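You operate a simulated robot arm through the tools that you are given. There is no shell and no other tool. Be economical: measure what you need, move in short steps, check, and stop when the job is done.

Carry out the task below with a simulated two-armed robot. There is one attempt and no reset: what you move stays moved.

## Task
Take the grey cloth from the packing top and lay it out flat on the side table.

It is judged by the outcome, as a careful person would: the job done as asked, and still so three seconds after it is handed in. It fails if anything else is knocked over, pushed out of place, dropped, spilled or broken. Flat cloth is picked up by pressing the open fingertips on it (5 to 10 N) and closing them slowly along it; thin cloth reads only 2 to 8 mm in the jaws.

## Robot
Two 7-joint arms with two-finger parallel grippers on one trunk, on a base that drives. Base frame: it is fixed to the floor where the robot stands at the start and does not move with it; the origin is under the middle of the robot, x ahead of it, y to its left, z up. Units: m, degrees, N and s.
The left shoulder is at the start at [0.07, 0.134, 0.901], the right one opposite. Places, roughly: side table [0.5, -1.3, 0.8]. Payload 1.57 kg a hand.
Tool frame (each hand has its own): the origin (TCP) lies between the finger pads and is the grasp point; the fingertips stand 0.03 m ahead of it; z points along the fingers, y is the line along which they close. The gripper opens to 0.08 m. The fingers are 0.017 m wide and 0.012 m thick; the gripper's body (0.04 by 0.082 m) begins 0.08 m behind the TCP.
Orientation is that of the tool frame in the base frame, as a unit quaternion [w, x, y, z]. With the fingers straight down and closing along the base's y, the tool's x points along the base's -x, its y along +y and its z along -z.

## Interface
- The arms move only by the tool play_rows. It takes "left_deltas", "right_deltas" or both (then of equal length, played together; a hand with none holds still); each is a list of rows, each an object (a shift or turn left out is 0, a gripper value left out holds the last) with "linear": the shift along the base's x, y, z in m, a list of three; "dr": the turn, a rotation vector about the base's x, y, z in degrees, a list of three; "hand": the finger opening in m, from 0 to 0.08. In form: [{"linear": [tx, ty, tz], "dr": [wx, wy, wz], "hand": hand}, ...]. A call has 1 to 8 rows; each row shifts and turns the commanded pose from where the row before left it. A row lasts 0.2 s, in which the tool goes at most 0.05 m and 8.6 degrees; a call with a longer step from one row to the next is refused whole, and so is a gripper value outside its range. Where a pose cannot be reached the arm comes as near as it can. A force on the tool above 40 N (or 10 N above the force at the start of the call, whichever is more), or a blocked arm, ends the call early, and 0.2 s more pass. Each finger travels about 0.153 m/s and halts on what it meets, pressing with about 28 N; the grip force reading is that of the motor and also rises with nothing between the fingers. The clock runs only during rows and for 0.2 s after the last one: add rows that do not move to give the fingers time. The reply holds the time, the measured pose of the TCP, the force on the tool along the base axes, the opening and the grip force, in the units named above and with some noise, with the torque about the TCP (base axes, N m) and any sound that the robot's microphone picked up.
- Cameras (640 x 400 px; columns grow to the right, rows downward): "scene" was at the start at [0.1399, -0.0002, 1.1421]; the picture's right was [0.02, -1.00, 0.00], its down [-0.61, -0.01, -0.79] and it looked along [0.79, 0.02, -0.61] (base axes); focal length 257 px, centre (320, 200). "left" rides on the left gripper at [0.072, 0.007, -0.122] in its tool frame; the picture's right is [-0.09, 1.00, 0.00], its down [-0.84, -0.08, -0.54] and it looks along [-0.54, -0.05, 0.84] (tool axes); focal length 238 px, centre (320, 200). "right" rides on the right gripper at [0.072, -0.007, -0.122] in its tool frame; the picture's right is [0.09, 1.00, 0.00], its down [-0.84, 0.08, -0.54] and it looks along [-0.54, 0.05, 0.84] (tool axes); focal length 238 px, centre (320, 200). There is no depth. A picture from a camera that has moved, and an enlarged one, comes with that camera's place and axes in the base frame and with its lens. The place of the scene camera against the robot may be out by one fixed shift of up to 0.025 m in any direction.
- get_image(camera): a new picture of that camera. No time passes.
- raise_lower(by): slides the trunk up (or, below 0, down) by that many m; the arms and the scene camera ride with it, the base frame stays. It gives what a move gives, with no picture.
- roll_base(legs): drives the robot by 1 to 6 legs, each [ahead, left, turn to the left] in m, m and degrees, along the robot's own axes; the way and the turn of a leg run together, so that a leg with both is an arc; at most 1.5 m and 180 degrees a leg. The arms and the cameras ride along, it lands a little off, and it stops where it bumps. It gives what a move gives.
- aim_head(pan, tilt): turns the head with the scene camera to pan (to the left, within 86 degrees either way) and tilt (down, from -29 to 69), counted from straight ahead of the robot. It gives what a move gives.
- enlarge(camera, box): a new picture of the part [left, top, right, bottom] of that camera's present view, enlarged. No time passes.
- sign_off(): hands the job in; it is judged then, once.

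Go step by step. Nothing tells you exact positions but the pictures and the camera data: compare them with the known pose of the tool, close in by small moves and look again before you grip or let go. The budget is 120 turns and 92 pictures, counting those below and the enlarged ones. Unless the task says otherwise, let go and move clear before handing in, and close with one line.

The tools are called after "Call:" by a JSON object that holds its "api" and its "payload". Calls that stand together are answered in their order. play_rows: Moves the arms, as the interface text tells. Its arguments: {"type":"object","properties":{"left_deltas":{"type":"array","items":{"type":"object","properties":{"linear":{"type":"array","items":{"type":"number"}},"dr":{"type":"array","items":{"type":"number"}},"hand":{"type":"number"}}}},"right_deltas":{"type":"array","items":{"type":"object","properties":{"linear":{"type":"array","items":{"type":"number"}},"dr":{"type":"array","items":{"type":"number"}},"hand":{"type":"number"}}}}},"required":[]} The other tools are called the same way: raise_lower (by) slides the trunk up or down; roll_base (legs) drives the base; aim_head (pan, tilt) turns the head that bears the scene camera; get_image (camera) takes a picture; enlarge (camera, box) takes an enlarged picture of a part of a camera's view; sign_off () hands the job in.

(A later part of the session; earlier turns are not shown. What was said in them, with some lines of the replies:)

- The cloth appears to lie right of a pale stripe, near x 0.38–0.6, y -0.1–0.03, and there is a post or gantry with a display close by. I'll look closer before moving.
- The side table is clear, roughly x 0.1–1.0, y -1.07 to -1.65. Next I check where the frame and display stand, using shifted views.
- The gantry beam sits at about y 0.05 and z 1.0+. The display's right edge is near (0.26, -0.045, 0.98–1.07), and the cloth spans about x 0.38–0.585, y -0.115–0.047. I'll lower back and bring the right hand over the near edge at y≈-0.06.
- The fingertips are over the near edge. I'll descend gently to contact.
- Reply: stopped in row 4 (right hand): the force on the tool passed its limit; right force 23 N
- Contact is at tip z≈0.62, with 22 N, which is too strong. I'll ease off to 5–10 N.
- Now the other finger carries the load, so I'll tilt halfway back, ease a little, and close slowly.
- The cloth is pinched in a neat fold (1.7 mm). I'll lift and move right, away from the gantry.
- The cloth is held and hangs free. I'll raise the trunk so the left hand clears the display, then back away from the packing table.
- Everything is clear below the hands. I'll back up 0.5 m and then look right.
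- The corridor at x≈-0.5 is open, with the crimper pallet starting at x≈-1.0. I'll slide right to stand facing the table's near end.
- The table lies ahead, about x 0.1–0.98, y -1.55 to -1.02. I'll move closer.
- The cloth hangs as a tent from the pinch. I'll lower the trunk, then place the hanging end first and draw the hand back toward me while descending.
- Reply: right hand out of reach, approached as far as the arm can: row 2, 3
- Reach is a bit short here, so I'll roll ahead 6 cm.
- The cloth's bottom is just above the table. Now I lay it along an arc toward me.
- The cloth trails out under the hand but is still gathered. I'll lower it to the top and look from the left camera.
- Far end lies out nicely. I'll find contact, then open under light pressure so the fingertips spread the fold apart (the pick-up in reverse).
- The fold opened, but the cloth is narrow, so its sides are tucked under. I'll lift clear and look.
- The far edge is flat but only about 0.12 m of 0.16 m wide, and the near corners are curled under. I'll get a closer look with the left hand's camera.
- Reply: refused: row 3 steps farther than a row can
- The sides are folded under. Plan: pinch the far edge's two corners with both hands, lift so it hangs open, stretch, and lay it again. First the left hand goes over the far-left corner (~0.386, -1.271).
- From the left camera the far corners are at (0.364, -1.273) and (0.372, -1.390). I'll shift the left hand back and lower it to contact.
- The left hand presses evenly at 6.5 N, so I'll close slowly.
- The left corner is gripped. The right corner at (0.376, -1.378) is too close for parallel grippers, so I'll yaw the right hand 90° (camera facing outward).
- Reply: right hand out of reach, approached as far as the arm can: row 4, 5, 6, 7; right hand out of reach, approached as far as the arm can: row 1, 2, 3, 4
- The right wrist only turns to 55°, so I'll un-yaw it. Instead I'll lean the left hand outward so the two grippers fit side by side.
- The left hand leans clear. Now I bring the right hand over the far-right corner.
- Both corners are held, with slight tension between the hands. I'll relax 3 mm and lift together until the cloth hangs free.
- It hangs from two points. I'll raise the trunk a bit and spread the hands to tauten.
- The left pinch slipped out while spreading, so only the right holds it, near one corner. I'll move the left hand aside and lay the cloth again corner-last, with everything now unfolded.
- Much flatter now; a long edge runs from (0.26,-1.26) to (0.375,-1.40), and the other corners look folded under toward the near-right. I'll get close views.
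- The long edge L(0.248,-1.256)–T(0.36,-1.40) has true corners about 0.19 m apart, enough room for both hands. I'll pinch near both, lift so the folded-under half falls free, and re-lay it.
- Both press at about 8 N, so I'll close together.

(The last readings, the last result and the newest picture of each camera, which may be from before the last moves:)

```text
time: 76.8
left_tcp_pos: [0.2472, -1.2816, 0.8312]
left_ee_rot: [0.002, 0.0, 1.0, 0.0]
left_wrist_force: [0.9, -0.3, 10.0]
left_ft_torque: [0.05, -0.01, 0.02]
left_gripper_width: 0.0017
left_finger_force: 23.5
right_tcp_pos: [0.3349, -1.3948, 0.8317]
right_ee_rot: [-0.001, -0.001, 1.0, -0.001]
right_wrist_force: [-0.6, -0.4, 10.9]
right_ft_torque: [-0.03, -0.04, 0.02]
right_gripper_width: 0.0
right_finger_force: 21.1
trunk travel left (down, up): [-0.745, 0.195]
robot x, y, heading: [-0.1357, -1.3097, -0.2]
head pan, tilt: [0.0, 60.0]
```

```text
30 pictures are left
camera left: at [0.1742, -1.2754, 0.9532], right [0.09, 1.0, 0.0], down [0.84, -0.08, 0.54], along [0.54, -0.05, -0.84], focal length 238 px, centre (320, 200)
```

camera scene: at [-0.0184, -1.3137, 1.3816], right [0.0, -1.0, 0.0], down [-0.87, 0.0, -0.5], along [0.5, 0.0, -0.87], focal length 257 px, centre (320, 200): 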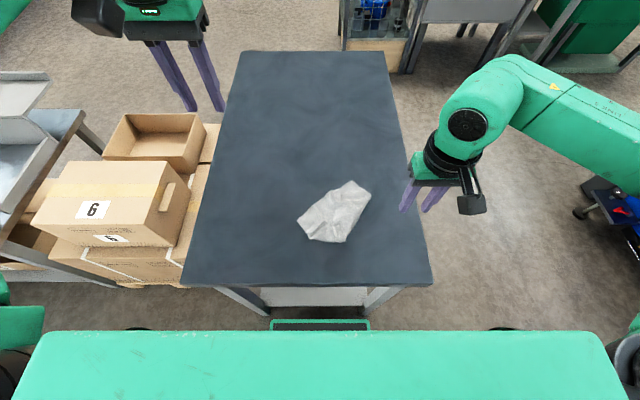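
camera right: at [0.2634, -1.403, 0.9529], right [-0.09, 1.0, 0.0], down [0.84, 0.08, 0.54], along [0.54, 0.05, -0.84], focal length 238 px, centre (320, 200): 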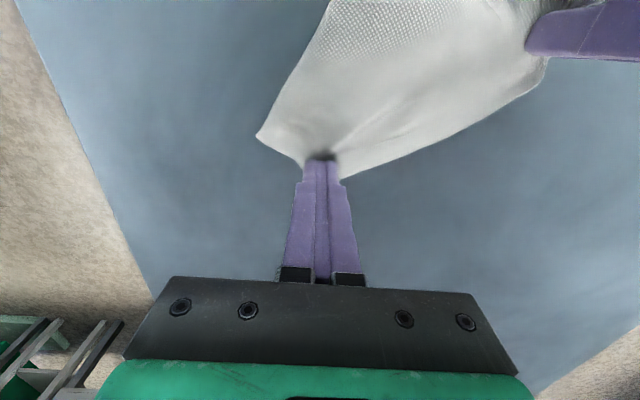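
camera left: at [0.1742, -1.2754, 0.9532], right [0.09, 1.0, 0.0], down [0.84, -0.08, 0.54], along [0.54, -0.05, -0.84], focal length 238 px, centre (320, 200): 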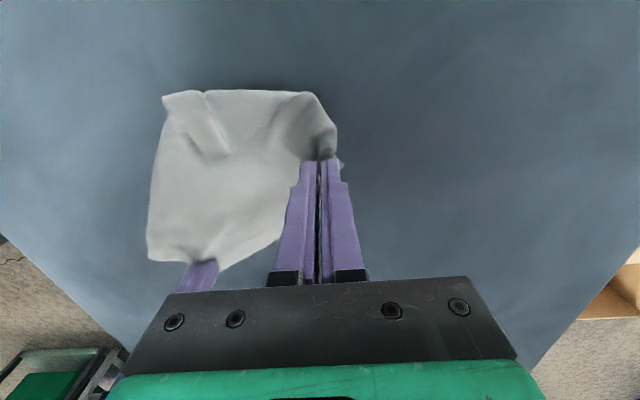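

The left hand holds, but the right slipped off (width 0). I'll raise the right a little, reopen, and look.

Call:
{"api": "play_rows", "payload": {"right_deltas": [{"linear": [0, 0, 0.02]}, {"linear": [0, 0, 0.02], "hand": 0.026}, {}]}}

Call:
{"api": "get_image", "payload": {"camera": "right"}}

```text
time: 77.6
left_tcp_pos: [0.2479, -1.2823, 0.8316]
left_ee_rot: [0.002, 0.0, 1.0, -0.001]
left_wrist_force: [-1.5, 1.4, 16.2]
left_ft_torque: [0.11, 0.06, 0.01]
left_gripper_width: 0.0019
left_finger_force: 23.1
right_tcp_pos: [0.3355, -1.3943, 0.8724]
right_ee_rot: [-0.001, -0.001, 1.0, -0.002]
right_wrist_force: [-0.2, -0.1, 0.6]
right_ft_torque: [0.0, 0.0, -0.02]
right_gripper_width: 0.0262
right_finger_force: 0.1
trunk travel left (down, up): [-0.745, 0.195]
robot x, y, heading: [-0.1354, -1.3104, -0.0]
head pan, tilt: [0.0, 60.0]
```

```text
29 pictures are left
camera right: at [0.2645, -1.4025, 0.9934], right [-0.09, 1.0, 0.0], down [0.84, 0.08, 0.54], along [0.54, 0.05, -0.84], focal length 238 px, centre (320, 200)
```

right: 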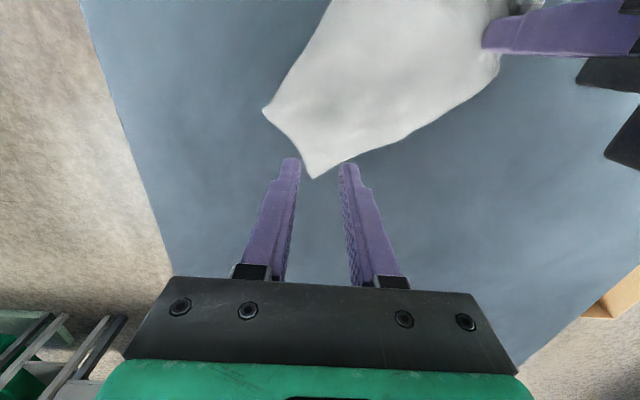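

Call:
{"api": "play_rows", "payload": {"right_deltas": [{"linear": [-0.014, 0.001, -0.02]}, {"linear": [0, 0, -0.018]}, {"linear": [0, 0, -0.003]}, {}]}}

```text
time: 78.6
left_tcp_pos: [0.2462, -1.2816, 0.8314]
left_ee_rot: [0.002, 0.0, 1.0, 0.001]
left_wrist_force: [1.2, 0.2, 9.3]
left_ft_torque: [0.01, -0.06, -0.01]
left_gripper_width: 0.0016
left_finger_force: 23.0
right_tcp_pos: [0.321, -1.3951, 0.8319]
right_ee_rot: [0.0, -0.001, 1.0, 0.001]
right_wrist_force: [0.4, -1.3, 19.2]
right_ft_torque: [0.08, 0.07, 0.03]
right_gripper_width: 0.0252
right_finger_force: 0.1
trunk travel left (down, up): [-0.745, 0.195]
robot x, y, heading: [-0.1335, -1.3121, 0.1]
head pan, tilt: [0.0, 60.0]
```

Call:
{"api": "play_rows", "payload": {"right_deltas": [{"linear": [0, 0, 0.001]}, {"hand": 0.022}, {"hand": 0.018}, {"hand": 0.014}, {"hand": 0.01}, {"hand": 0.006}, {"hand": 0.002}, {"hand": 0.0}]}}

Call:
{"api": "get_image", "payload": {"camera": "right"}}

```text
time: 80.4
left_tcp_pos: [0.2465, -1.2812, 0.83]
left_ee_rot: [0.002, 0.001, 1.0, 0.0]
left_wrist_force: [3.7, -5.9, 4.7]
left_ft_torque: [-0.17, -0.05, 0.05]
left_gripper_width: 0.0016
left_finger_force: 22.9
right_tcp_pos: [0.3216, -1.3927, 0.8317]
right_ee_rot: [-0.001, -0.001, 1.0, 0.001]
right_wrist_force: [-3.6, 7.0, 18.0]
right_ft_torque: [0.27, 0.21, -0.01]
right_gripper_width: 0.0019
right_finger_force: 24.4
trunk travel left (down, up): [-0.745, 0.195]
robot x, y, heading: [-0.1335, -1.3104, -0.3]
head pan, tilt: [0.0, 60.0]
```

```text
28 pictures are left
camera right: at [0.2497, -1.4018, 0.9534], right [-0.09, 1.0, 0.0], down [0.84, 0.08, 0.54], along [0.54, 0.05, -0.84], focal length 238 px, centre (320, 200)
```

right: 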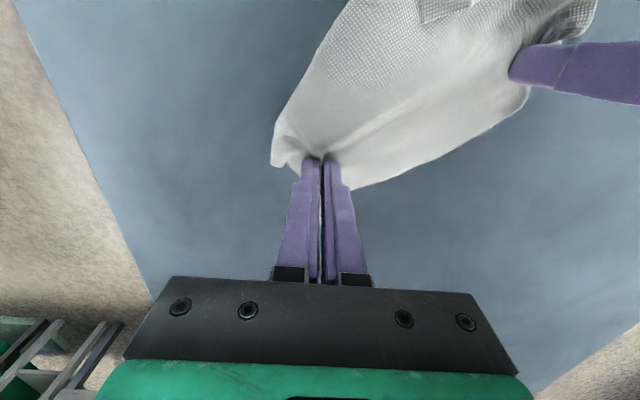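

Both hands now hold (1.6 and 1.9 mm), with the edge taut. I'll ease 2 mm and lift with the trunk so the hands stay rigidly spaced.

Call:
{"api": "play_rows", "payload": {"left_deltas": [{"linear": [0, 0, 0.002]}, {}], "right_deltas": [{"linear": [-0.0015, 0.002, 0.003]}, {}]}}

Call:
{"api": "raise_lower", "payload": {"by": 0.17}}

Call:
{"api": "get_image", "payload": {"camera": "scene"}}

Call:
{"api": "get_image", "payload": {"camera": "left"}}

```text
time: 81.0
left_tcp_pos: [0.2487, -1.2815, 0.8311]
left_ee_rot: [0.0, 0.0, 1.0, 0.0]
left_wrist_force: [2.4, -4.4, 0.7]
left_ft_torque: [-0.1, -0.07, 0.0]
left_gripper_width: 0.002
left_finger_force: 23.1
right_tcp_pos: [0.3199, -1.3935, 0.832]
right_ee_rot: [-0.003, 0.0, 1.0, -0.002]
right_wrist_force: [-2.9, 4.3, 2.5]
right_ft_torque: [0.13, 0.08, -0.02]
right_gripper_width: 0.0019
right_finger_force: 23.6
trunk travel left (down, up): [-0.745, 0.195]
robot x, y, heading: [-0.1374, -1.3113, -0.2]
head pan, tilt: [0.0, 60.0]
```

```text
time: 83.0
left_tcp_pos: [0.2481, -1.2818, 1.002]
left_ee_rot: [0.0, 0.0, 1.0, 0.001]
left_wrist_force: [1.1, -3.2, -0.1]
left_ft_torque: [-0.09, -0.04, 0.06]
left_gripper_width: 0.0016
left_finger_force: 23.6
right_tcp_pos: [0.323, -1.394, 1.0019]
right_ee_rot: [-0.002, 0.0, 1.0, -0.001]
right_wrist_force: [-1.4, 2.1, -0.2]
right_ft_torque: [0.1, 0.05, 0.0]
right_gripper_width: 0.0016
right_finger_force: 23.3
trunk travel left (down, up): [-0.915, 0.025]
robot x, y, heading: [-0.1366, -1.3076, -0.1]
head pan, tilt: [0.0, 60.0]
```

```text
27 pictures are left
camera scene: at [-0.0169, -1.3121, 1.5514], right [0.0, -1.0, 0.0], down [-0.87, 0.0, -0.5], along [0.5, 0.0, -0.87], focal length 257 px, centre (320, 200)
```

scene: 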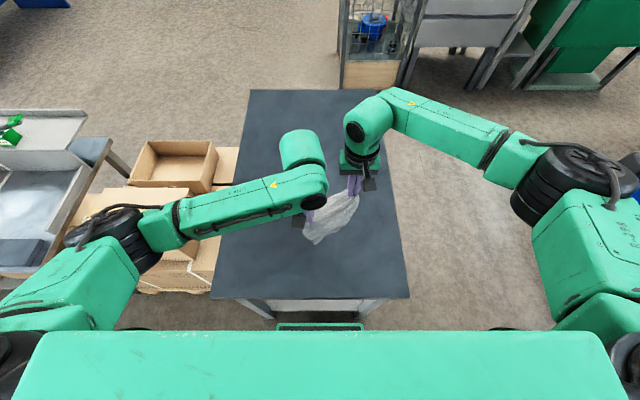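

```text
26 pictures are left
camera left: at [0.1765, -1.2754, 1.1239], right [0.09, 1.0, 0.0], down [0.84, -0.08, 0.54], along [0.54, -0.05, -0.84], focal length 238 px, centre (320, 200)
```

left: 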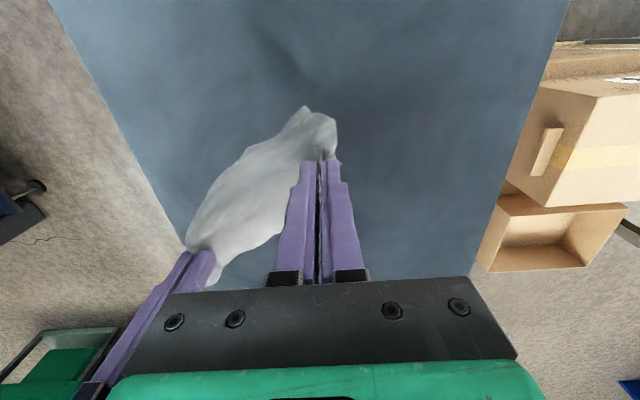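

The cloth hangs open between the hands. I'll shift slightly near-right, then lay it while drawing both hands back to the far-left.

Call:
{"api": "play_rows", "payload": {"left_deltas": [{"linear": [-0.025, -0.02, 0]}, {"linear": [-0.025, -0.02, -0.01]}, {}, {}], "right_deltas": [{"linear": [-0.025, -0.02, 0]}, {"linear": [-0.025, -0.02, -0.01]}, {}, {}]}}

Call:
{"api": "play_rows", "payload": {"left_deltas": [{"linear": [0.012, 0.01, -0.02]}, {"linear": [0.02, 0.017, -0.022]}, {"linear": [0.02, 0.016, -0.025]}, {"linear": [0.016, 0.013, -0.025]}, {"linear": [0.014, 0.012, -0.025]}, {"linear": [0.01, 0.009, -0.025]}, {}], "right_deltas": [{"linear": [0.012, 0.01, -0.02]}, {"linear": [0.02, 0.017, -0.022]}, {"linear": [0.02, 0.016, -0.025]}, {"linear": [0.016, 0.013, -0.025]}, {"linear": [0.014, 0.012, -0.025]}, {"linear": [0.01, 0.009, -0.025]}, {}]}}

Call:
{"api": "get_image", "payload": {"camera": "left"}}

Call:
{"api": "get_image", "payload": {"camera": "scene"}}

```text
time: 84.0
left_tcp_pos: [0.1988, -1.3215, 0.9906]
left_ee_rot: [0.0, -0.001, 1.0, -0.001]
left_wrist_force: [1.8, -3.5, -0.6]
left_ft_torque: [-0.11, -0.06, 0.02]
left_gripper_width: 0.0016
left_finger_force: 23.2
right_tcp_pos: [0.2715, -1.4347, 0.9931]
right_ee_rot: [-0.001, -0.002, 1.0, 0.0]
right_wrist_force: [-1.3, 3.5, 0.4]
right_ft_torque: [0.14, 0.07, -0.03]
right_gripper_width: 0.0016
right_finger_force: 23.4
trunk travel left (down, up): [-0.915, 0.025]
robot x, y, heading: [-0.1408, -1.312, -0.1]
head pan, tilt: [0.0, 60.0]
```

```text
time: 85.5
left_tcp_pos: [0.2897, -1.247, 0.8482]
left_ee_rot: [0.0, 0.0, 1.0, 0.001]
left_wrist_force: [0.8, -0.5, 0.9]
left_ft_torque: [-0.07, -0.04, 0.0]
left_gripper_width: 0.002
left_finger_force: 23.5
right_tcp_pos: [0.3629, -1.3549, 0.8495]
right_ee_rot: [-0.002, -0.002, 1.0, 0.0]
right_wrist_force: [-0.3, 0.9, 0.3]
right_ft_torque: [0.05, 0.01, 0.03]
right_gripper_width: 0.0016
right_finger_force: 23.3
trunk travel left (down, up): [-0.915, 0.025]
robot x, y, heading: [-0.1369, -1.3112, -0.2]
head pan, tilt: [0.0, 60.0]
```

```text
25 pictures are left
camera left: at [0.2168, -1.2401, 0.9711], right [0.09, 1.0, 0.0], down [0.84, -0.08, 0.54], along [0.54, -0.05, -0.84], focal length 238 px, centre (320, 200)
```

left: 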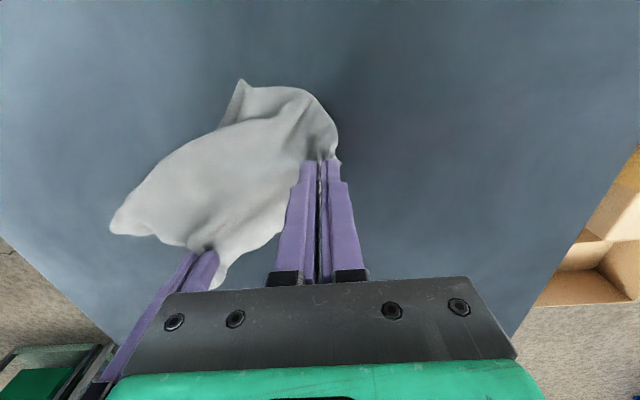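

```text
24 pictures are left
camera scene: at [-0.0177, -1.3126, 1.5515], right [0.0, -1.0, 0.0], down [-0.87, 0.0, -0.5], along [0.5, 0.0, -0.87], focal length 257 px, centre (320, 200)
```

scene: 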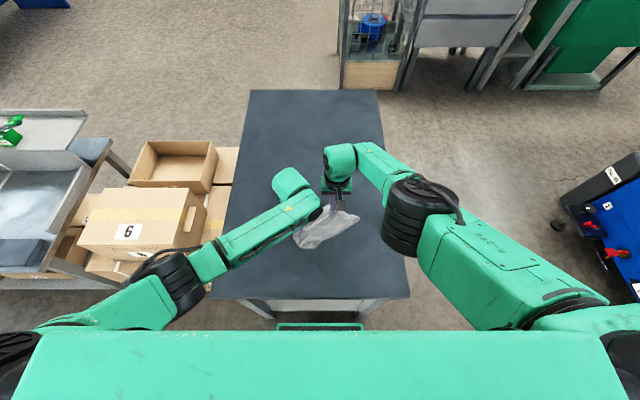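

It is spreading out well. I'll finish lowering with a small pull to tauten.

Call:
{"api": "play_rows", "payload": {"left_deltas": [{"linear": [0.014, 0.012, -0.008]}, {"linear": [0.012, 0.01, -0.006]}, {"linear": [0.004, 0.003, -0.003]}, {}], "right_deltas": [{"linear": [0.014, 0.012, -0.008]}, {"linear": [0.012, 0.01, -0.006]}, {"linear": [0.004, 0.003, -0.0035]}, {}]}}

Call:
{"api": "get_image", "payload": {"camera": "left"}}

```text
time: 86.5
left_tcp_pos: [0.3197, -1.222, 0.8332]
left_ee_rot: [0.001, 0.0, 1.0, -0.002]
left_wrist_force: [4.4, -13.9, 2.2]
left_ft_torque: [-0.45, -0.11, -0.02]
left_gripper_width: 0.002
left_finger_force: 23.4
right_tcp_pos: [0.3636, -1.3542, 0.8498]
right_ee_rot: [-0.002, -0.003, 1.0, 0.0]
right_wrist_force: [-3.7, 14.0, -1.3]
right_ft_torque: [0.45, 0.13, -0.01]
right_gripper_width: 0.0016
right_finger_force: 22.8
right hand out of reach, approached as far as the arm can: row 1, 2, 3
trunk travel left (down, up): [-0.915, 0.025]
robot x, y, heading: [-0.1356, -1.308, 0.1]
head pan, tilt: [0.0, 60.0]
```

```text
23 pictures are left
camera left: at [0.2476, -1.2156, 0.9554], right [0.09, 1.0, 0.0], down [0.84, -0.08, 0.54], along [0.54, -0.05, -0.84], focal length 238 px, centre (320, 200)
```

left: 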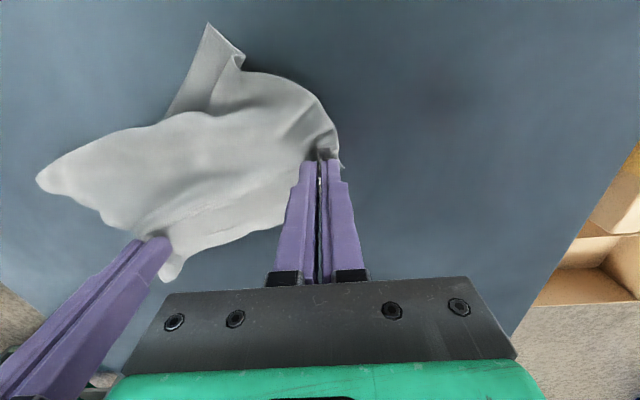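

The right arm ran out of reach with the trunk this high. I'll ease the left hand back level with the right, then lower the trunk for the last 17 mm.

Call:
{"api": "play_rows", "payload": {"left_deltas": [{"linear": [-0.002, -0.01, 0.016]}, {}]}}

Call:
{"api": "raise_lower", "payload": {"by": -0.016}}

Call:
{"api": "get_image", "payload": {"camera": "left"}}

```text
time: 87.2
left_tcp_pos: [0.3187, -1.2293, 0.8487]
left_ee_rot: [-0.002, -0.001, 1.0, 0.001]
left_wrist_force: [1.7, -5.4, 0.1]
left_ft_torque: [-0.17, -0.06, 0.0]
left_gripper_width: 0.0018
left_finger_force: 23.6
right_tcp_pos: [0.3635, -1.3565, 0.8494]
right_ee_rot: [-0.002, -0.002, 1.0, -0.001]
right_wrist_force: [-1.8, 6.1, 0.2]
right_ft_torque: [0.16, 0.08, 0.03]
right_gripper_width: 0.0015
right_finger_force: 23.6
trunk travel left (down, up): [-0.915, 0.025]
robot x, y, heading: [-0.1384, -1.3108, -0.2]
head pan, tilt: [0.0, 60.0]
```

```text
time: 87.8
left_tcp_pos: [0.3186, -1.2295, 0.8335]
left_ee_rot: [0.0, -0.001, 1.0, 0.0]
left_wrist_force: [0.9, -3.1, 0.4]
left_ft_torque: [-0.13, -0.06, 0.0]
left_gripper_width: 0.0017
left_finger_force: 23.6
right_tcp_pos: [0.364, -1.3559, 0.8336]
right_ee_rot: [-0.002, -0.001, 1.0, -0.001]
right_wrist_force: [-1.7, 3.5, 0.3]
right_ft_torque: [0.1, 0.03, -0.02]
right_gripper_width: 0.0018
right_finger_force: 23.3
trunk travel left (down, up): [-0.899, 0.041]
robot x, y, heading: [-0.1382, -1.3106, -0.1]
head pan, tilt: [0.0, 60.0]
```

```text
22 pictures are left
camera left: at [0.2461, -1.2242, 0.955], right [0.09, 1.0, 0.0], down [0.84, -0.08, 0.54], along [0.54, -0.05, -0.84], focal length 238 px, centre (320, 200)
```

left: 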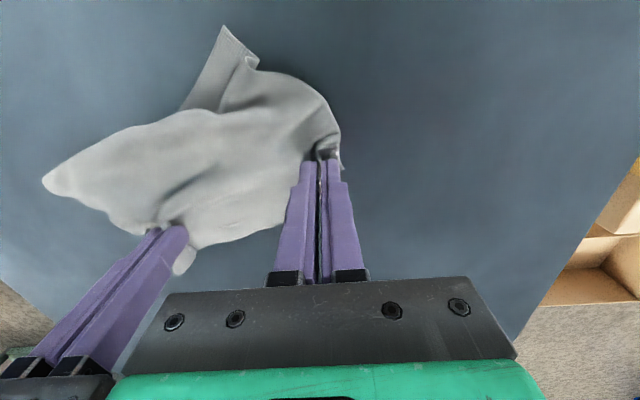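

Still a bent free edge. I'll lift again, lower the trunk for more reach, and re-lay with a longer final drag to straighten it.

Call:
{"api": "play_rows", "payload": {"left_deltas": [{"linear": [-0.012, -0.006, 0.041]}, {"linear": [-0.012, -0.006, 0.041]}, {"linear": [-0.012, -0.006, 0.041]}, {"linear": [-0.012, -0.006, 0.041]}, {"linear": [-0.012, -0.006, 0.041]}, {"linear": [-0.012, -0.006, 0.041]}, {"linear": [-0.012, -0.006, 0.041]}, {}], "right_deltas": [{"linear": [-0.012, -0.006, 0.041]}, {"linear": [-0.012, -0.006, 0.041]}, {"linear": [-0.012, -0.006, 0.041]}, {"linear": [-0.012, -0.006, 0.041]}, {"linear": [-0.012, -0.006, 0.041]}, {"linear": [-0.012, -0.006, 0.041]}, {"linear": [-0.012, -0.006, 0.041]}, {}]}}

Call:
{"api": "raise_lower", "payload": {"by": -0.13}}

Call:
{"api": "get_image", "payload": {"camera": "left"}}

```text
time: 89.6
left_tcp_pos: [0.2361, -1.2714, 1.1161]
left_ee_rot: [0.0, -0.001, 1.0, -0.001]
left_wrist_force: [-0.6, -0.6, 0.0]
left_ft_torque: [0.02, 0.01, 0.0]
left_gripper_width: 0.0011
left_finger_force: 23.8
right_tcp_pos: [0.282, -1.3978, 1.1208]
right_ee_rot: [-0.004, -0.001, 1.0, -0.002]
right_wrist_force: [-0.1, 0.8, -0.5]
right_ft_torque: [0.02, -0.03, 0.0]
right_gripper_width: 0.0018
right_finger_force: 23.3
trunk travel left (down, up): [-0.899, 0.041]
robot x, y, heading: [-0.1374, -1.3098, -0.3]
head pan, tilt: [0.0, 60.0]
```

```text
time: 91.2
left_tcp_pos: [0.2363, -1.2733, 0.9878]
left_ee_rot: [0.0, 0.0, 1.0, 0.0]
left_wrist_force: [-0.4, 0.1, 0.1]
left_ft_torque: [-0.02, 0.0, 0.0]
left_gripper_width: 0.0013
left_finger_force: 22.8
right_tcp_pos: [0.2824, -1.3987, 0.992]
right_ee_rot: [-0.001, -0.001, 1.0, -0.001]
right_wrist_force: [0.4, -0.1, -0.5]
right_ft_torque: [0.0, 0.02, 0.01]
right_gripper_width: 0.0019
right_finger_force: 23.4
trunk travel left (down, up): [-0.769, 0.171]
robot x, y, heading: [-0.1375, -1.3145, -0.1]
head pan, tilt: [0.0, 60.0]
```

```text
21 pictures are left
camera left: at [0.1637, -1.2673, 1.11], right [0.09, 1.0, 0.0], down [0.84, -0.08, 0.54], along [0.54, -0.05, -0.84], focal length 238 px, centre (320, 200)
```

left: 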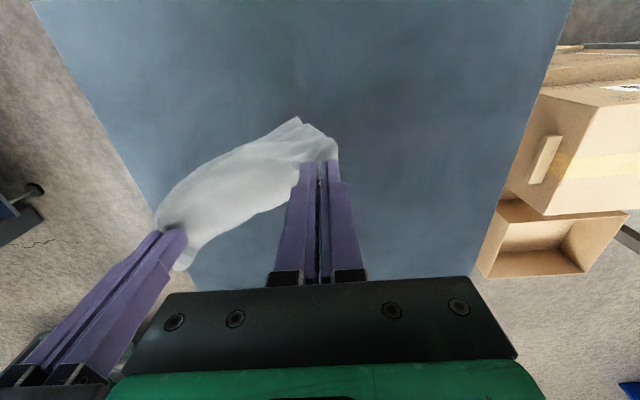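

Call:
{"api": "play_rows", "payload": {"left_deltas": [{"linear": [-0.015, 0, -0.005]}, {"linear": [-0.015, 0, -0.005]}, {"linear": [0.015, 0.005, -0.02]}, {"linear": [0.024, 0.009, -0.021]}, {"linear": [0.024, 0.009, -0.023]}, {"linear": [0.02, 0.008, -0.024]}, {"linear": [0.018, 0.007, -0.024]}, {"linear": [0.015, 0.006, -0.018]}], "right_deltas": [{"linear": [-0.015, 0, -0.007]}, {"linear": [-0.015, 0, -0.007]}, {"linear": [0.015, 0.005, -0.02]}, {"linear": [0.024, 0.009, -0.021]}, {"linear": [0.024, 0.009, -0.023]}, {"linear": [0.02, 0.008, -0.024]}, {"linear": [0.018, 0.007, -0.024]}, {"linear": [0.015, 0.006, -0.018]}]}}

Call:
{"api": "play_rows", "payload": {"left_deltas": [{"linear": [0.014, 0.005, -0.005]}, {"linear": [0.012, 0.004, -0.005]}, {"linear": [0.01, 0.003, -0.001]}, {}], "right_deltas": [{"linear": [0.014, 0.005, -0.005]}, {"linear": [0.012, 0.004, -0.005]}, {"linear": [0.01, 0.003, -0.001]}, {}]}}

Call:
{"api": "get_image", "payload": {"camera": "left"}}

Call:
{"api": "get_image", "payload": {"camera": "right"}}

```text
time: 93.0
left_tcp_pos: [0.3228, -1.2275, 0.8488]
left_ee_rot: [0.0, 0.0, 1.0, -0.001]
left_wrist_force: [0.2, -0.2, -0.2]
left_ft_torque: [-0.04, -0.01, -0.02]
left_gripper_width: 0.001
left_finger_force: 23.4
right_tcp_pos: [0.3677, -1.3531, 0.847]
right_ee_rot: [-0.002, -0.001, 1.0, -0.002]
right_wrist_force: [0.1, -0.3, -0.5]
right_ft_torque: [-0.04, 0.01, -0.02]
right_gripper_width: 0.0016
right_finger_force: 23.4
trunk travel left (down, up): [-0.769, 0.171]
robot x, y, heading: [-0.1369, -1.3104, -0.3]
head pan, tilt: [0.0, 60.0]
```

```text
time: 94.0
left_tcp_pos: [0.3583, -1.2168, 0.8375]
left_ee_rot: [0.0, 0.0, 1.0, 0.001]
left_wrist_force: [0.1, 0.4, -0.5]
left_ft_torque: [0.02, -0.02, 0.03]
left_gripper_width: 0.0016
left_finger_force: 23.2
right_tcp_pos: [0.4044, -1.3423, 0.836]
right_ee_rot: [-0.002, -0.001, 1.0, 0.0]
right_wrist_force: [-1.1, 0.3, -0.5]
right_ft_torque: [-0.03, 0.02, -0.02]
right_gripper_width: 0.0016
right_finger_force: 23.1
trunk travel left (down, up): [-0.769, 0.171]
robot x, y, heading: [-0.1399, -1.308, 0.0]
head pan, tilt: [0.0, 60.0]
```

```text
20 pictures are left
camera left: at [0.2857, -1.2102, 0.9593], right [0.09, 1.0, 0.0], down [0.84, -0.08, 0.54], along [0.54, -0.05, -0.84], focal length 238 px, centre (320, 200)
```

left: 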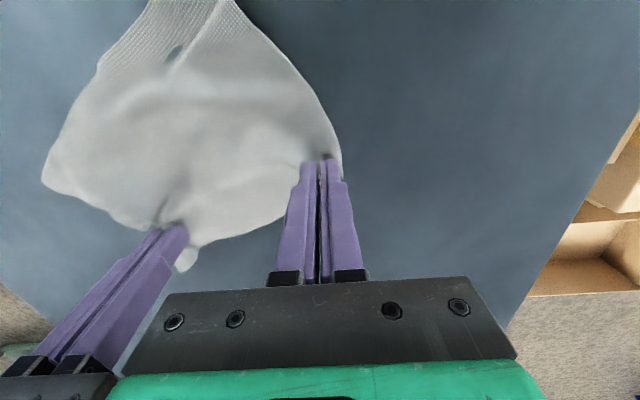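

```text
19 pictures are left
camera right: at [0.3331, -1.3503, 0.9587], right [-0.09, 1.0, 0.0], down [0.84, 0.08, 0.54], along [0.54, 0.05, -0.84], focal length 238 px, centre (320, 200)
```

right: 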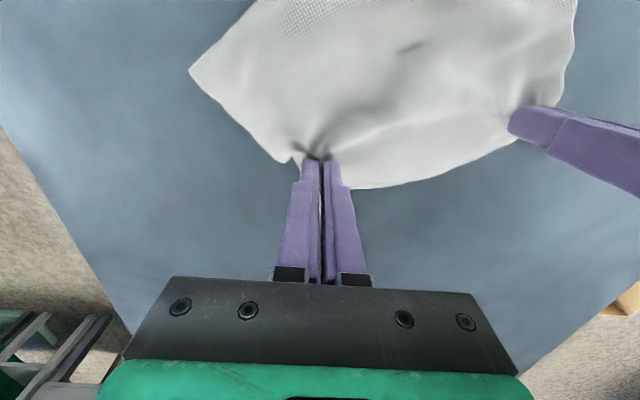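

Nearly flat now. I'll touch down and open both hands gently against the table so the pinched folds spread.

Call:
{"api": "play_rows", "payload": {"left_deltas": [{"linear": [0.003, 0.001, -0.004]}, {"linear": [0, 0, -0.0025]}, {}], "right_deltas": [{"linear": [0.003, 0.001, -0.003]}, {"linear": [0, 0, -0.0015]}, {}]}}

```text
time: 94.8
left_tcp_pos: [0.3607, -1.2164, 0.8328]
left_ee_rot: [0.002, 0.0, 1.0, 0.0]
left_wrist_force: [1.0, 1.1, 10.7]
left_ft_torque: [0.0, -0.09, 0.02]
left_gripper_width: 0.0012
left_finger_force: 23.0
right_tcp_pos: [0.406, -1.341, 0.8318]
right_ee_rot: [-0.001, -0.001, 1.0, -0.001]
right_wrist_force: [-0.3, 0.0, 0.5]
right_ft_torque: [0.02, 0.03, -0.01]
right_gripper_width: 0.0019
right_finger_force: 23.5
trunk travel left (down, up): [-0.769, 0.171]
robot x, y, heading: [-0.1363, -1.3046, -0.3]
head pan, tilt: [0.0, 60.0]
```

Call:
{"api": "play_rows", "payload": {"left_deltas": [{"hand": 0.006}, {"hand": 0.012}, {"hand": 0.018}, {"hand": 0.024}, {"hand": 0.028}, {}, {"linear": [0, 0, 0.02]}, {"linear": [0, 0, 0.04]}], "right_deltas": [{"linear": [0, 0, -0.0015], "hand": 0.006}, {"hand": 0.012}, {"hand": 0.018}, {"hand": 0.024}, {"hand": 0.028}, {}, {"linear": [0, 0, 0.02]}, {"linear": [0, 0, 0.04]}]}}

Call:
{"api": "play_rows", "payload": {"left_deltas": [{"linear": [0, 0.03, 0.03]}, {"linear": [-0.02, 0.04, 0.02]}, {"linear": [-0.02, 0.04, 0]}, {"linear": [-0.02, 0.04, 0]}, {}], "right_deltas": [{"linear": [0, -0.03, 0.03]}, {"linear": [-0.02, -0.04, 0.02]}, {"linear": [-0.02, -0.04, 0]}, {"linear": [-0.02, -0.04, 0]}, {}]}}

Call:
{"api": "enlarge", "payload": {"camera": "scene", "box": [220, 80, 420, 280]}}

Call:
{"api": "enlarge", "payload": {"camera": "right", "box": [320, 0, 640, 240]}}

```text
time: 96.6
left_tcp_pos: [0.3607, -1.2161, 0.8939]
left_ee_rot: [0.001, 0.0, 1.0, 0.0]
left_wrist_force: [0.0, 0.3, 0.2]
left_ft_torque: [0.01, -0.04, 0.04]
left_gripper_width: 0.028
left_finger_force: 0.0
right_tcp_pos: [0.4057, -1.3415, 0.8893]
right_ee_rot: [-0.001, 0.0, 1.0, -0.003]
right_wrist_force: [0.8, 0.1, 0.2]
right_ft_torque: [-0.02, -0.01, 0.02]
right_gripper_width: 0.028
right_finger_force: 0.0
trunk travel left (down, up): [-0.769, 0.171]
robot x, y, heading: [-0.1365, -1.31, -0.1]
head pan, tilt: [0.0, 60.0]
```

```text
time: 97.8
left_tcp_pos: [0.3035, -1.0657, 0.9429]
left_ee_rot: [0.0, 0.0, 1.0, 0.0]
left_wrist_force: [0.3, -0.5, -0.1]
left_ft_torque: [0.0, 0.0, -0.02]
left_gripper_width: 0.028
left_finger_force: 0.2
right_tcp_pos: [0.3483, -1.4922, 0.9403]
right_ee_rot: [-0.002, -0.001, 1.0, -0.001]
right_wrist_force: [0.2, -0.2, -0.6]
right_ft_torque: [0.01, -0.02, 0.03]
right_gripper_width: 0.028
right_finger_force: 0.0
trunk travel left (down, up): [-0.769, 0.171]
robot x, y, heading: [-0.1338, -1.3098, -0.3]
head pan, tilt: [0.0, 60.0]
```

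```text
2.00 times, centred on (320, 180) of scene
camera zoom: at [-0.0162, -1.3118, 1.4054], right [0.0, -1.0, 0.0], down [-0.87, 0.0, -0.5], along [0.5, 0.0, -0.87], focal length 514 px, centre (320, 240)
```

zoom: 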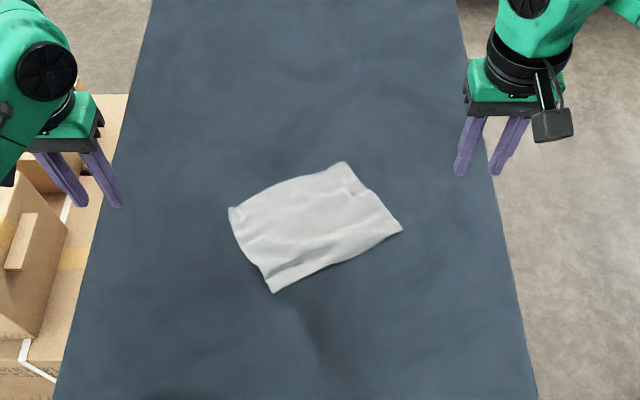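

```text
1.67 times, centred on (480, 120) of right
camera zoom: at [0.2777, -1.4999, 1.0621], right [-0.09, 1.0, 0.0], down [0.84, 0.08, 0.54], along [0.54, 0.05, -0.84], focal length 397 px, centre (53, 333)
```

zoom: 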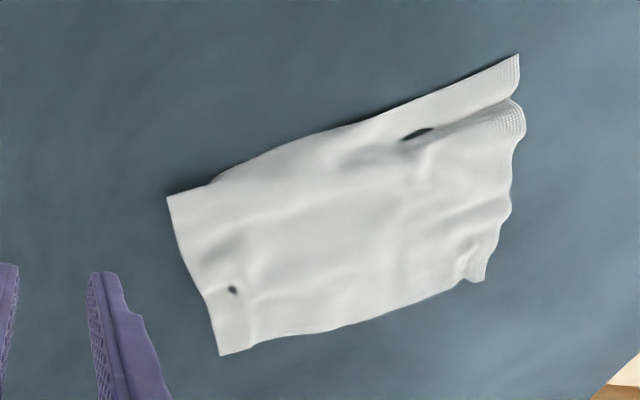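

It is nearly a full rectangle, with only small pleats across the short ends (about 0.145 and 0.137 of 0.157 m). I'll smooth the left end: the left hand holds the far-left corner while the right hand presses the near-left corner and strokes outward.

Call:
{"api": "play_rows", "payload": {"left_deltas": [{"linear": [0.015, -0.035, 0], "hand": 0.0}, {"linear": [0.015, -0.035, 0]}, {"linear": [0.015, -0.035, 0]}, {"linear": [0.0135, -0.035, 0]}, {"linear": [0, 0, -0.045]}, {"linear": [0, 0, -0.045]}, {}], "right_deltas": [{"linear": [-0.015, 0.042, 0], "hand": 0.0}, {"linear": [-0.015, 0.042, 0]}, {"linear": [-0.02, 0.042, 0]}, {"linear": [-0.02, 0.042, 0]}, {"linear": [-0.01, 0.042, -0.01]}, {"linear": [-0.009, 0.024, -0.04]}, {"linear": [0, 0, -0.037]}]}}

Call:
{"api": "get_image", "payload": {"camera": "left"}}

Call:
{"api": "get_image", "payload": {"camera": "right"}}

```text
time: 99.2
left_tcp_pos: [0.3643, -1.1907, 0.8527]
left_ee_rot: [-0.003, -0.019, 1.0, 0.007]
left_wrist_force: [0.7, -0.3, 0.7]
left_ft_torque: [0.01, -0.01, 0.01]
left_gripper_width: 0.0003
left_finger_force: 21.6
right_tcp_pos: [0.2657, -1.2719, 0.8891]
right_ee_rot: [-0.003, 0.013, 1.0, -0.011]
right_wrist_force: [-1.9, -1.3, 0.8]
right_ft_torque: [0.22, -0.27, 0.02]
right_gripper_width: 0.0001
right_finger_force: 21.0
trunk travel left (down, up): [-0.769, 0.171]
robot x, y, heading: [-0.1365, -1.3138, -0.0]
head pan, tilt: [0.0, 60.0]
stopped in row 7 (right hand): the force on the tool passed its limit (the readings are from after the stop); the commanded pose is now the measured one
```

```text
16 pictures are left
camera left: at [0.2929, -1.1892, 0.9758], right [0.05, 1.0, 0.01], down [0.84, -0.05, 0.54], along [0.54, -0.02, -0.84], focal length 238 px, centre (320, 200)
```

left: 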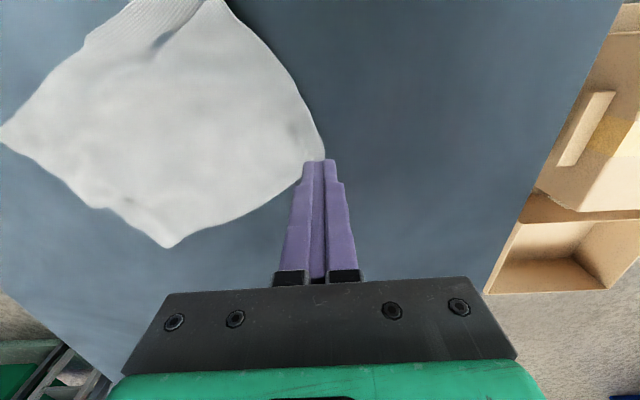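

```text
15 pictures are left
camera right: at [0.1948, -1.2748, 1.0112], right [-0.07, 1.0, -0.02], down [0.84, 0.07, 0.53], along [0.53, 0.02, -0.85], focal length 238 px, centre (320, 200)
```

right: 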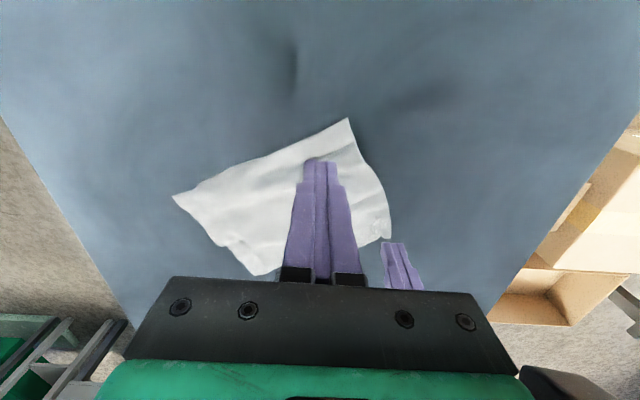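

The wrists touched each other lightly above the table; the cloth was untouched. I'll move the left hand away and stroke with the right hand alone.

Call:
{"api": "play_rows", "payload": {"left_deltas": [{"linear": [0, 0.03, 0.03]}, {"linear": [0, 0.045, 0.01]}, {"linear": [0, 0.045, 0.01]}, {"linear": [0, 0.03, 0.01]}, {}]}}

Call:
{"api": "play_rows", "payload": {"right_deltas": [{"linear": [-0.004, 0.006, -0.01], "dr": [1.2, -0.4, 1.5]}, {"linear": [-0.004, 0.005, -0.02]}, {"linear": [0, 0, -0.02]}, {"linear": [0, 0, -0.006]}, {}]}}

```text
time: 100.4
left_tcp_pos: [0.3648, -1.041, 0.9129]
left_ee_rot: [-0.004, -0.019, 1.0, 0.008]
left_wrist_force: [-0.4, -0.5, -0.5]
left_ft_torque: [-0.02, 0.0, 0.0]
left_gripper_width: 0.0002
left_finger_force: 21.1
right_tcp_pos: [0.2649, -1.2718, 0.8885]
right_ee_rot: [-0.003, 0.013, 1.0, -0.011]
right_wrist_force: [-0.3, -1.0, -0.4]
right_ft_torque: [0.0, -0.02, -0.01]
right_gripper_width: 0.0
right_finger_force: 21.2
trunk travel left (down, up): [-0.769, 0.171]
robot x, y, heading: [-0.1363, -1.3109, 0.1]
head pan, tilt: [0.0, 60.0]
```

```text
time: 101.6
left_tcp_pos: [0.3644, -1.0416, 0.9124]
left_ee_rot: [-0.003, -0.019, 1.0, 0.006]
left_wrist_force: [0.3, 0.4, -0.5]
left_ft_torque: [-0.03, 0.0, 0.01]
left_gripper_width: 0.0002
left_finger_force: 21.5
right_tcp_pos: [0.2561, -1.2596, 0.8327]
right_ee_rot: [0.0, 0.0, 1.0, 0.0]
right_wrist_force: [-0.4, 0.0, -0.6]
right_ft_torque: [0.0, 0.01, -0.02]
right_gripper_width: 0.0
right_finger_force: 21.3
trunk travel left (down, up): [-0.769, 0.171]
robot x, y, heading: [-0.1387, -1.3107, 0.1]
head pan, tilt: [0.0, 60.0]
```

Call:
{"api": "play_rows", "payload": {"right_deltas": [{"linear": [0, 0, -0.0025]}, {}]}}

Call:
{"api": "play_rows", "payload": {"right_deltas": [{"linear": [-0.004, -0.0015, 0]}, {"linear": [-0.004, -0.0015, 0]}, {"linear": [-0.004, -0.0015, 0]}, {}, {"linear": [0, 0, 0.02]}, {"linear": [0, 0, 0.04]}, {"linear": [0, -0.02, 0.04]}, {}]}}

Call:
{"api": "get_image", "payload": {"camera": "right"}}

```text
time: 102.2
left_tcp_pos: [0.3639, -1.0418, 0.9127]
left_ee_rot: [-0.003, -0.019, 1.0, 0.007]
left_wrist_force: [-0.3, -0.2, -0.5]
left_ft_torque: [-0.03, 0.01, 0.01]
left_gripper_width: 0.0
left_finger_force: 21.5
right_tcp_pos: [0.2557, -1.2593, 0.8313]
right_ee_rot: [0.0, 0.0, 1.0, 0.001]
right_wrist_force: [0.2, -0.3, 9.0]
right_ft_torque: [0.01, 0.0, 0.01]
right_gripper_width: 0.0
right_finger_force: 21.6
trunk travel left (down, up): [-0.769, 0.171]
robot x, y, heading: [-0.1392, -1.3116, -0.0]
head pan, tilt: [0.0, 60.0]
```

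```text
time: 104.0
left_tcp_pos: [0.3651, -1.04, 0.9121]
left_ee_rot: [-0.003, -0.019, 1.0, 0.006]
left_wrist_force: [0.1, -0.7, 0.5]
left_ft_torque: [0.0, -0.01, -0.02]
left_gripper_width: 0.0
left_finger_force: 21.1
right_tcp_pos: [0.2438, -1.2848, 0.9286]
right_ee_rot: [0.0, 0.0, 1.0, 0.0]
right_wrist_force: [0.8, -0.6, 0.6]
right_ft_torque: [-0.03, 0.02, -0.02]
right_gripper_width: 0.0
right_finger_force: 21.2
trunk travel left (down, up): [-0.769, 0.171]
robot x, y, heading: [-0.1331, -1.311, -0.2]
head pan, tilt: [0.0, 60.0]
```

```text
14 pictures are left
camera right: at [0.1739, -1.2928, 1.0509], right [-0.09, 1.0, 0.0], down [0.84, 0.08, 0.54], along [0.54, 0.05, -0.84], focal length 238 px, centre (320, 200)
```

right: 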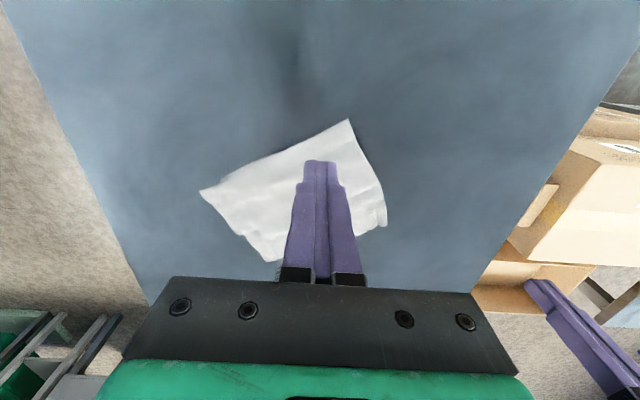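

The near-left corner stroked out cleanly. Now the same on the near-right corner (0.333, -1.425).

Call:
{"api": "play_rows", "payload": {"right_deltas": [{"linear": [0.025, -0.03, 0]}, {"linear": [0.025, -0.03, 0]}, {"linear": [0.025, -0.03, -0.01]}, {"linear": [0.018, -0.03, -0.02]}, {"linear": [0, 0, -0.035]}, {"linear": [0, 0, -0.03]}, {}]}}

Call:
{"api": "get_image", "payload": {"camera": "right"}}

```text
time: 105.6
left_tcp_pos: [0.3645, -1.0412, 0.9133]
left_ee_rot: [-0.003, -0.019, 1.0, 0.007]
left_wrist_force: [0.2, -0.5, 1.1]
left_ft_torque: [0.01, 0.02, 0.01]
left_gripper_width: 0.0001
left_finger_force: 21.8
right_tcp_pos: [0.3388, -1.4064, 0.8339]
right_ee_rot: [0.0, 0.0, 1.0, 0.0]
right_wrist_force: [0.2, -0.6, 0.6]
right_ft_torque: [0.0, 0.01, -0.05]
right_gripper_width: 0.0
right_finger_force: 21.3
trunk travel left (down, up): [-0.769, 0.171]
robot x, y, heading: [-0.1403, -1.3126, -0.1]
head pan, tilt: [0.0, 60.0]
```

```text
13 pictures are left
camera right: at [0.2667, -1.4148, 0.9559], right [-0.09, 1.0, 0.0], down [0.84, 0.08, 0.54], along [0.54, 0.05, -0.84], focal length 238 px, centre (320, 200)
```

right: 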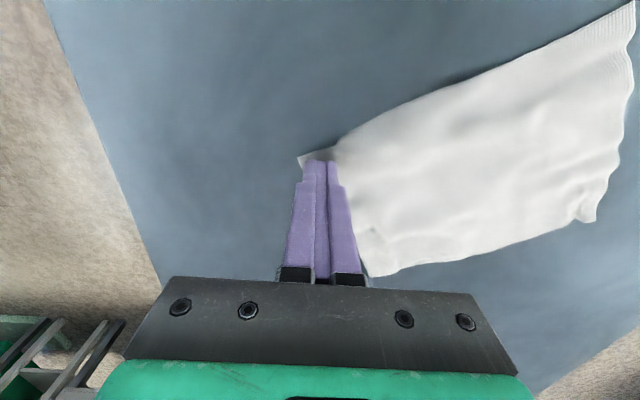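

Call:
{"api": "play_rows", "payload": {"right_deltas": [{"linear": [-0.001, 0.007, 0]}, {"linear": [0, 0, -0.0035]}, {}]}}

Call:
{"api": "play_rows", "payload": {"right_deltas": [{"linear": [-0.004, -0.003, 0]}, {"linear": [-0.004, -0.003, 0]}, {"linear": [-0.004, -0.003, 0]}, {}, {"linear": [0, 0, 0.02]}, {"linear": [0, 0, 0.04]}, {"linear": [0, -0.03, 0.035]}, {"linear": [0, -0.03, 0.02]}]}}

Call:
{"api": "enlarge", "payload": {"camera": "scene", "box": [240, 110, 400, 240]}}

Call:
{"api": "get_image", "payload": {"camera": "right"}}

```text
time: 106.4
left_tcp_pos: [0.364, -1.041, 0.9126]
left_ee_rot: [-0.002, -0.02, 1.0, 0.006]
left_wrist_force: [0.6, -0.4, -0.3]
left_ft_torque: [0.03, -0.01, 0.03]
left_gripper_width: 0.0001
left_finger_force: 20.9
right_tcp_pos: [0.3375, -1.3984, 0.8308]
right_ee_rot: [0.0, 0.0, 1.0, 0.0]
right_wrist_force: [0.8, 0.7, 1.9]
right_ft_torque: [0.02, 0.02, -0.01]
right_gripper_width: 0.0
right_finger_force: 21.5
trunk travel left (down, up): [-0.769, 0.171]
robot x, y, heading: [-0.1365, -1.3116, -0.3]
head pan, tilt: [0.0, 60.0]
```

```text
time: 108.2
left_tcp_pos: [0.364, -1.0422, 0.9121]
left_ee_rot: [-0.003, -0.019, 1.0, 0.007]
left_wrist_force: [-0.3, -0.5, 0.1]
left_ft_torque: [0.0, 0.02, 0.0]
left_gripper_width: 0.0
left_finger_force: 21.2
right_tcp_pos: [0.3254, -1.4672, 0.9455]
right_ee_rot: [0.0, 0.0, 1.0, 0.001]
right_wrist_force: [0.4, -0.2, 0.0]
right_ft_torque: [-0.01, -0.03, 0.02]
right_gripper_width: 0.0001
right_finger_force: 21.3
trunk travel left (down, up): [-0.769, 0.171]
robot x, y, heading: [-0.1366, -1.3158, 0.1]
head pan, tilt: [0.0, 60.0]
```

```text
3.08 times, centred on (320, 175) of scene
camera zoom: at [-0.0177, -1.3134, 1.4055], right [0.0, -1.0, 0.0], down [-0.87, 0.0, -0.5], along [0.5, 0.0, -0.87], focal length 792 px, centre (320, 277)
```

zoom: 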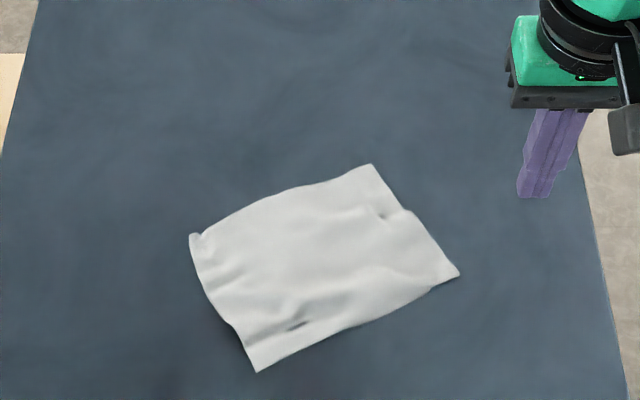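

```text
11 pictures are left
camera right: at [0.2542, -1.4756, 1.0669], right [-0.09, 1.0, 0.0], down [0.84, 0.08, 0.54], along [0.54, 0.05, -0.84], focal length 238 px, centre (320, 200)
```

right: 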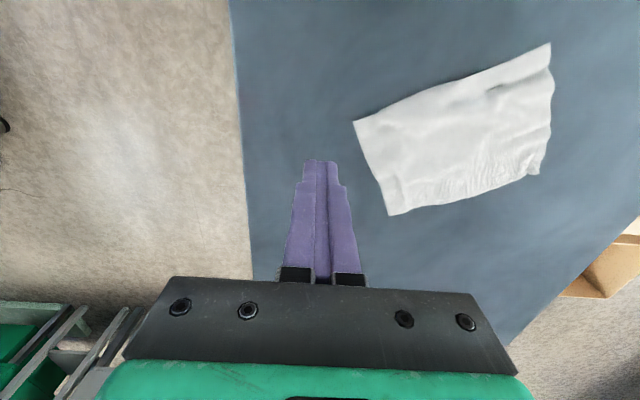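

It lies flat with minor ripples. One last stroke: the left hand eases the far-left corner outward.

Call:
{"api": "play_rows", "payload": {"left_deltas": [{"linear": [-0.003, -0.042, 0]}, {"linear": [-0.003, -0.042, 0]}, {"linear": [-0.003, -0.042, 0]}, {"linear": [-0.003, -0.04, -0.01]}, {"linear": [0, 0, -0.04]}, {"linear": [0, 0, -0.029]}, {}]}}

Call:
{"api": "get_image", "payload": {"camera": "left"}}

```text
time: 109.8
left_tcp_pos: [0.3512, -1.2075, 0.8329]
left_ee_rot: [-0.003, -0.019, 1.0, 0.007]
left_wrist_force: [0.8, 0.3, -0.4]
left_ft_torque: [0.03, 0.02, 0.0]
left_gripper_width: 0.0001
left_finger_force: 21.3
right_tcp_pos: [0.3259, -1.4651, 0.946]
right_ee_rot: [0.0, 0.0, 1.0, 0.0]
right_wrist_force: [0.2, 0.0, 0.3]
right_ft_torque: [0.01, -0.01, 0.01]
right_gripper_width: 0.0
right_finger_force: 21.4
trunk travel left (down, up): [-0.769, 0.171]
robot x, y, heading: [-0.1356, -1.3116, -0.2]
head pan, tilt: [0.0, 60.0]
```

```text
10 pictures are left
camera left: at [0.2801, -1.2053, 0.956], right [0.06, 1.0, 0.01], down [0.84, -0.05, 0.54], along [0.54, -0.02, -0.84], focal length 238 px, centre (320, 200)
```

left: 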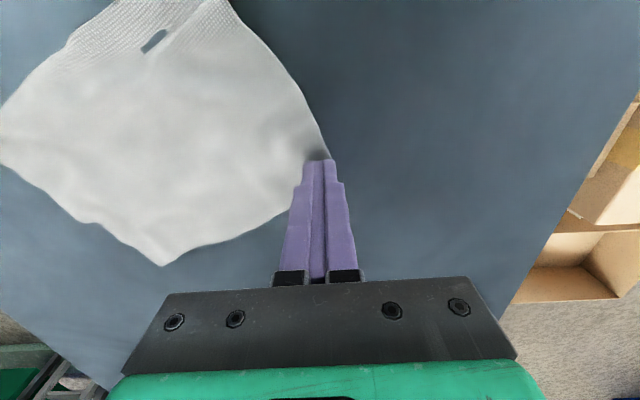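

Call:
{"api": "play_rows", "payload": {"left_deltas": [{"linear": [-0.001, -0.003, -0.0035]}, {}, {"linear": [0.003, 0.004, 0]}, {"linear": [0.003, 0.004, 0]}, {}, {"linear": [0, 0, 0.025]}, {"linear": [0, 0.015, 0.04]}, {"linear": [0, 0.045, 0.01]}]}}

Call:
{"api": "play_rows", "payload": {"left_deltas": [{"linear": [0, 0.045, 0.02]}, {"linear": [0, 0.045, 0.02]}, {}]}}

Call:
{"api": "enlarge", "payload": {"camera": "scene", "box": [240, 110, 400, 240]}}

```text
time: 111.6
left_tcp_pos: [0.3569, -1.1385, 0.905]
left_ee_rot: [-0.005, -0.018, 1.0, 0.005]
left_wrist_force: [0.4, 0.6, 0.3]
left_ft_torque: [-0.04, 0.02, -0.06]
left_gripper_width: 0.0001
left_finger_force: 20.9
right_tcp_pos: [0.3251, -1.4634, 0.9444]
right_ee_rot: [0.0, -0.001, 1.0, -0.001]
right_wrist_force: [-0.2, 0.3, 0.2]
right_ft_torque: [-0.04, 0.0, 0.0]
right_gripper_width: 0.0002
right_finger_force: 21.2
trunk travel left (down, up): [-0.769, 0.171]
robot x, y, heading: [-0.1371, -1.3117, -0.0]
head pan, tilt: [0.0, 60.0]
```

```text
time: 112.4
left_tcp_pos: [0.3583, -1.0507, 0.9452]
left_ee_rot: [-0.004, -0.018, 1.0, 0.006]
left_wrist_force: [-0.5, 0.3, -0.3]
left_ft_torque: [0.04, 0.02, 0.0]
left_gripper_width: 0.0
left_finger_force: 21.2
right_tcp_pos: [0.3255, -1.4681, 0.944]
right_ee_rot: [0.001, 0.0, 1.0, 0.001]
right_wrist_force: [1.0, 0.0, 0.3]
right_ft_torque: [-0.01, -0.02, 0.0]
right_gripper_width: 0.0001
right_finger_force: 21.1
trunk travel left (down, up): [-0.769, 0.171]
robot x, y, heading: [-0.1361, -1.3119, -0.2]
head pan, tilt: [0.0, 60.0]
```

```text
3.08 times, centred on (320, 175) of scene
camera zoom: at [-0.0167, -1.314, 1.4054], right [0.0, -1.0, 0.0], down [-0.87, 0.0, -0.5], along [0.5, 0.0, -0.87], focal length 792 px, centre (320, 277)
```

zoom: 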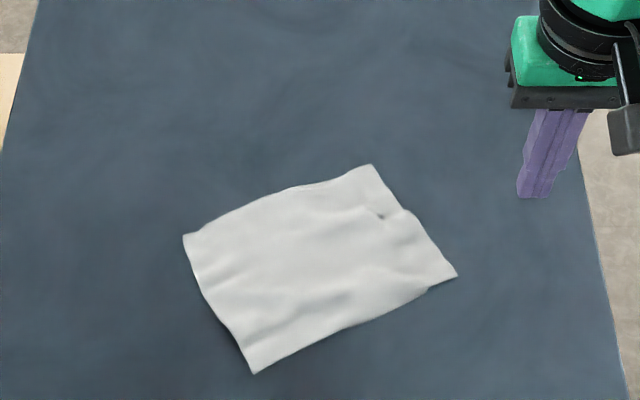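

The cloth lies open as a full rectangle in the middle of the side table, with no folds and only light ripples. Both hands are empty and clear, so I'm handing it in.

Call:
{"api": "sign_off", "payload": {}}

```text
The job is handed in.
```

The grey cloth is laid out flat on the side table, with only light ripples left. I saw nothing else knocked or moved, and both hands are empty and clear.
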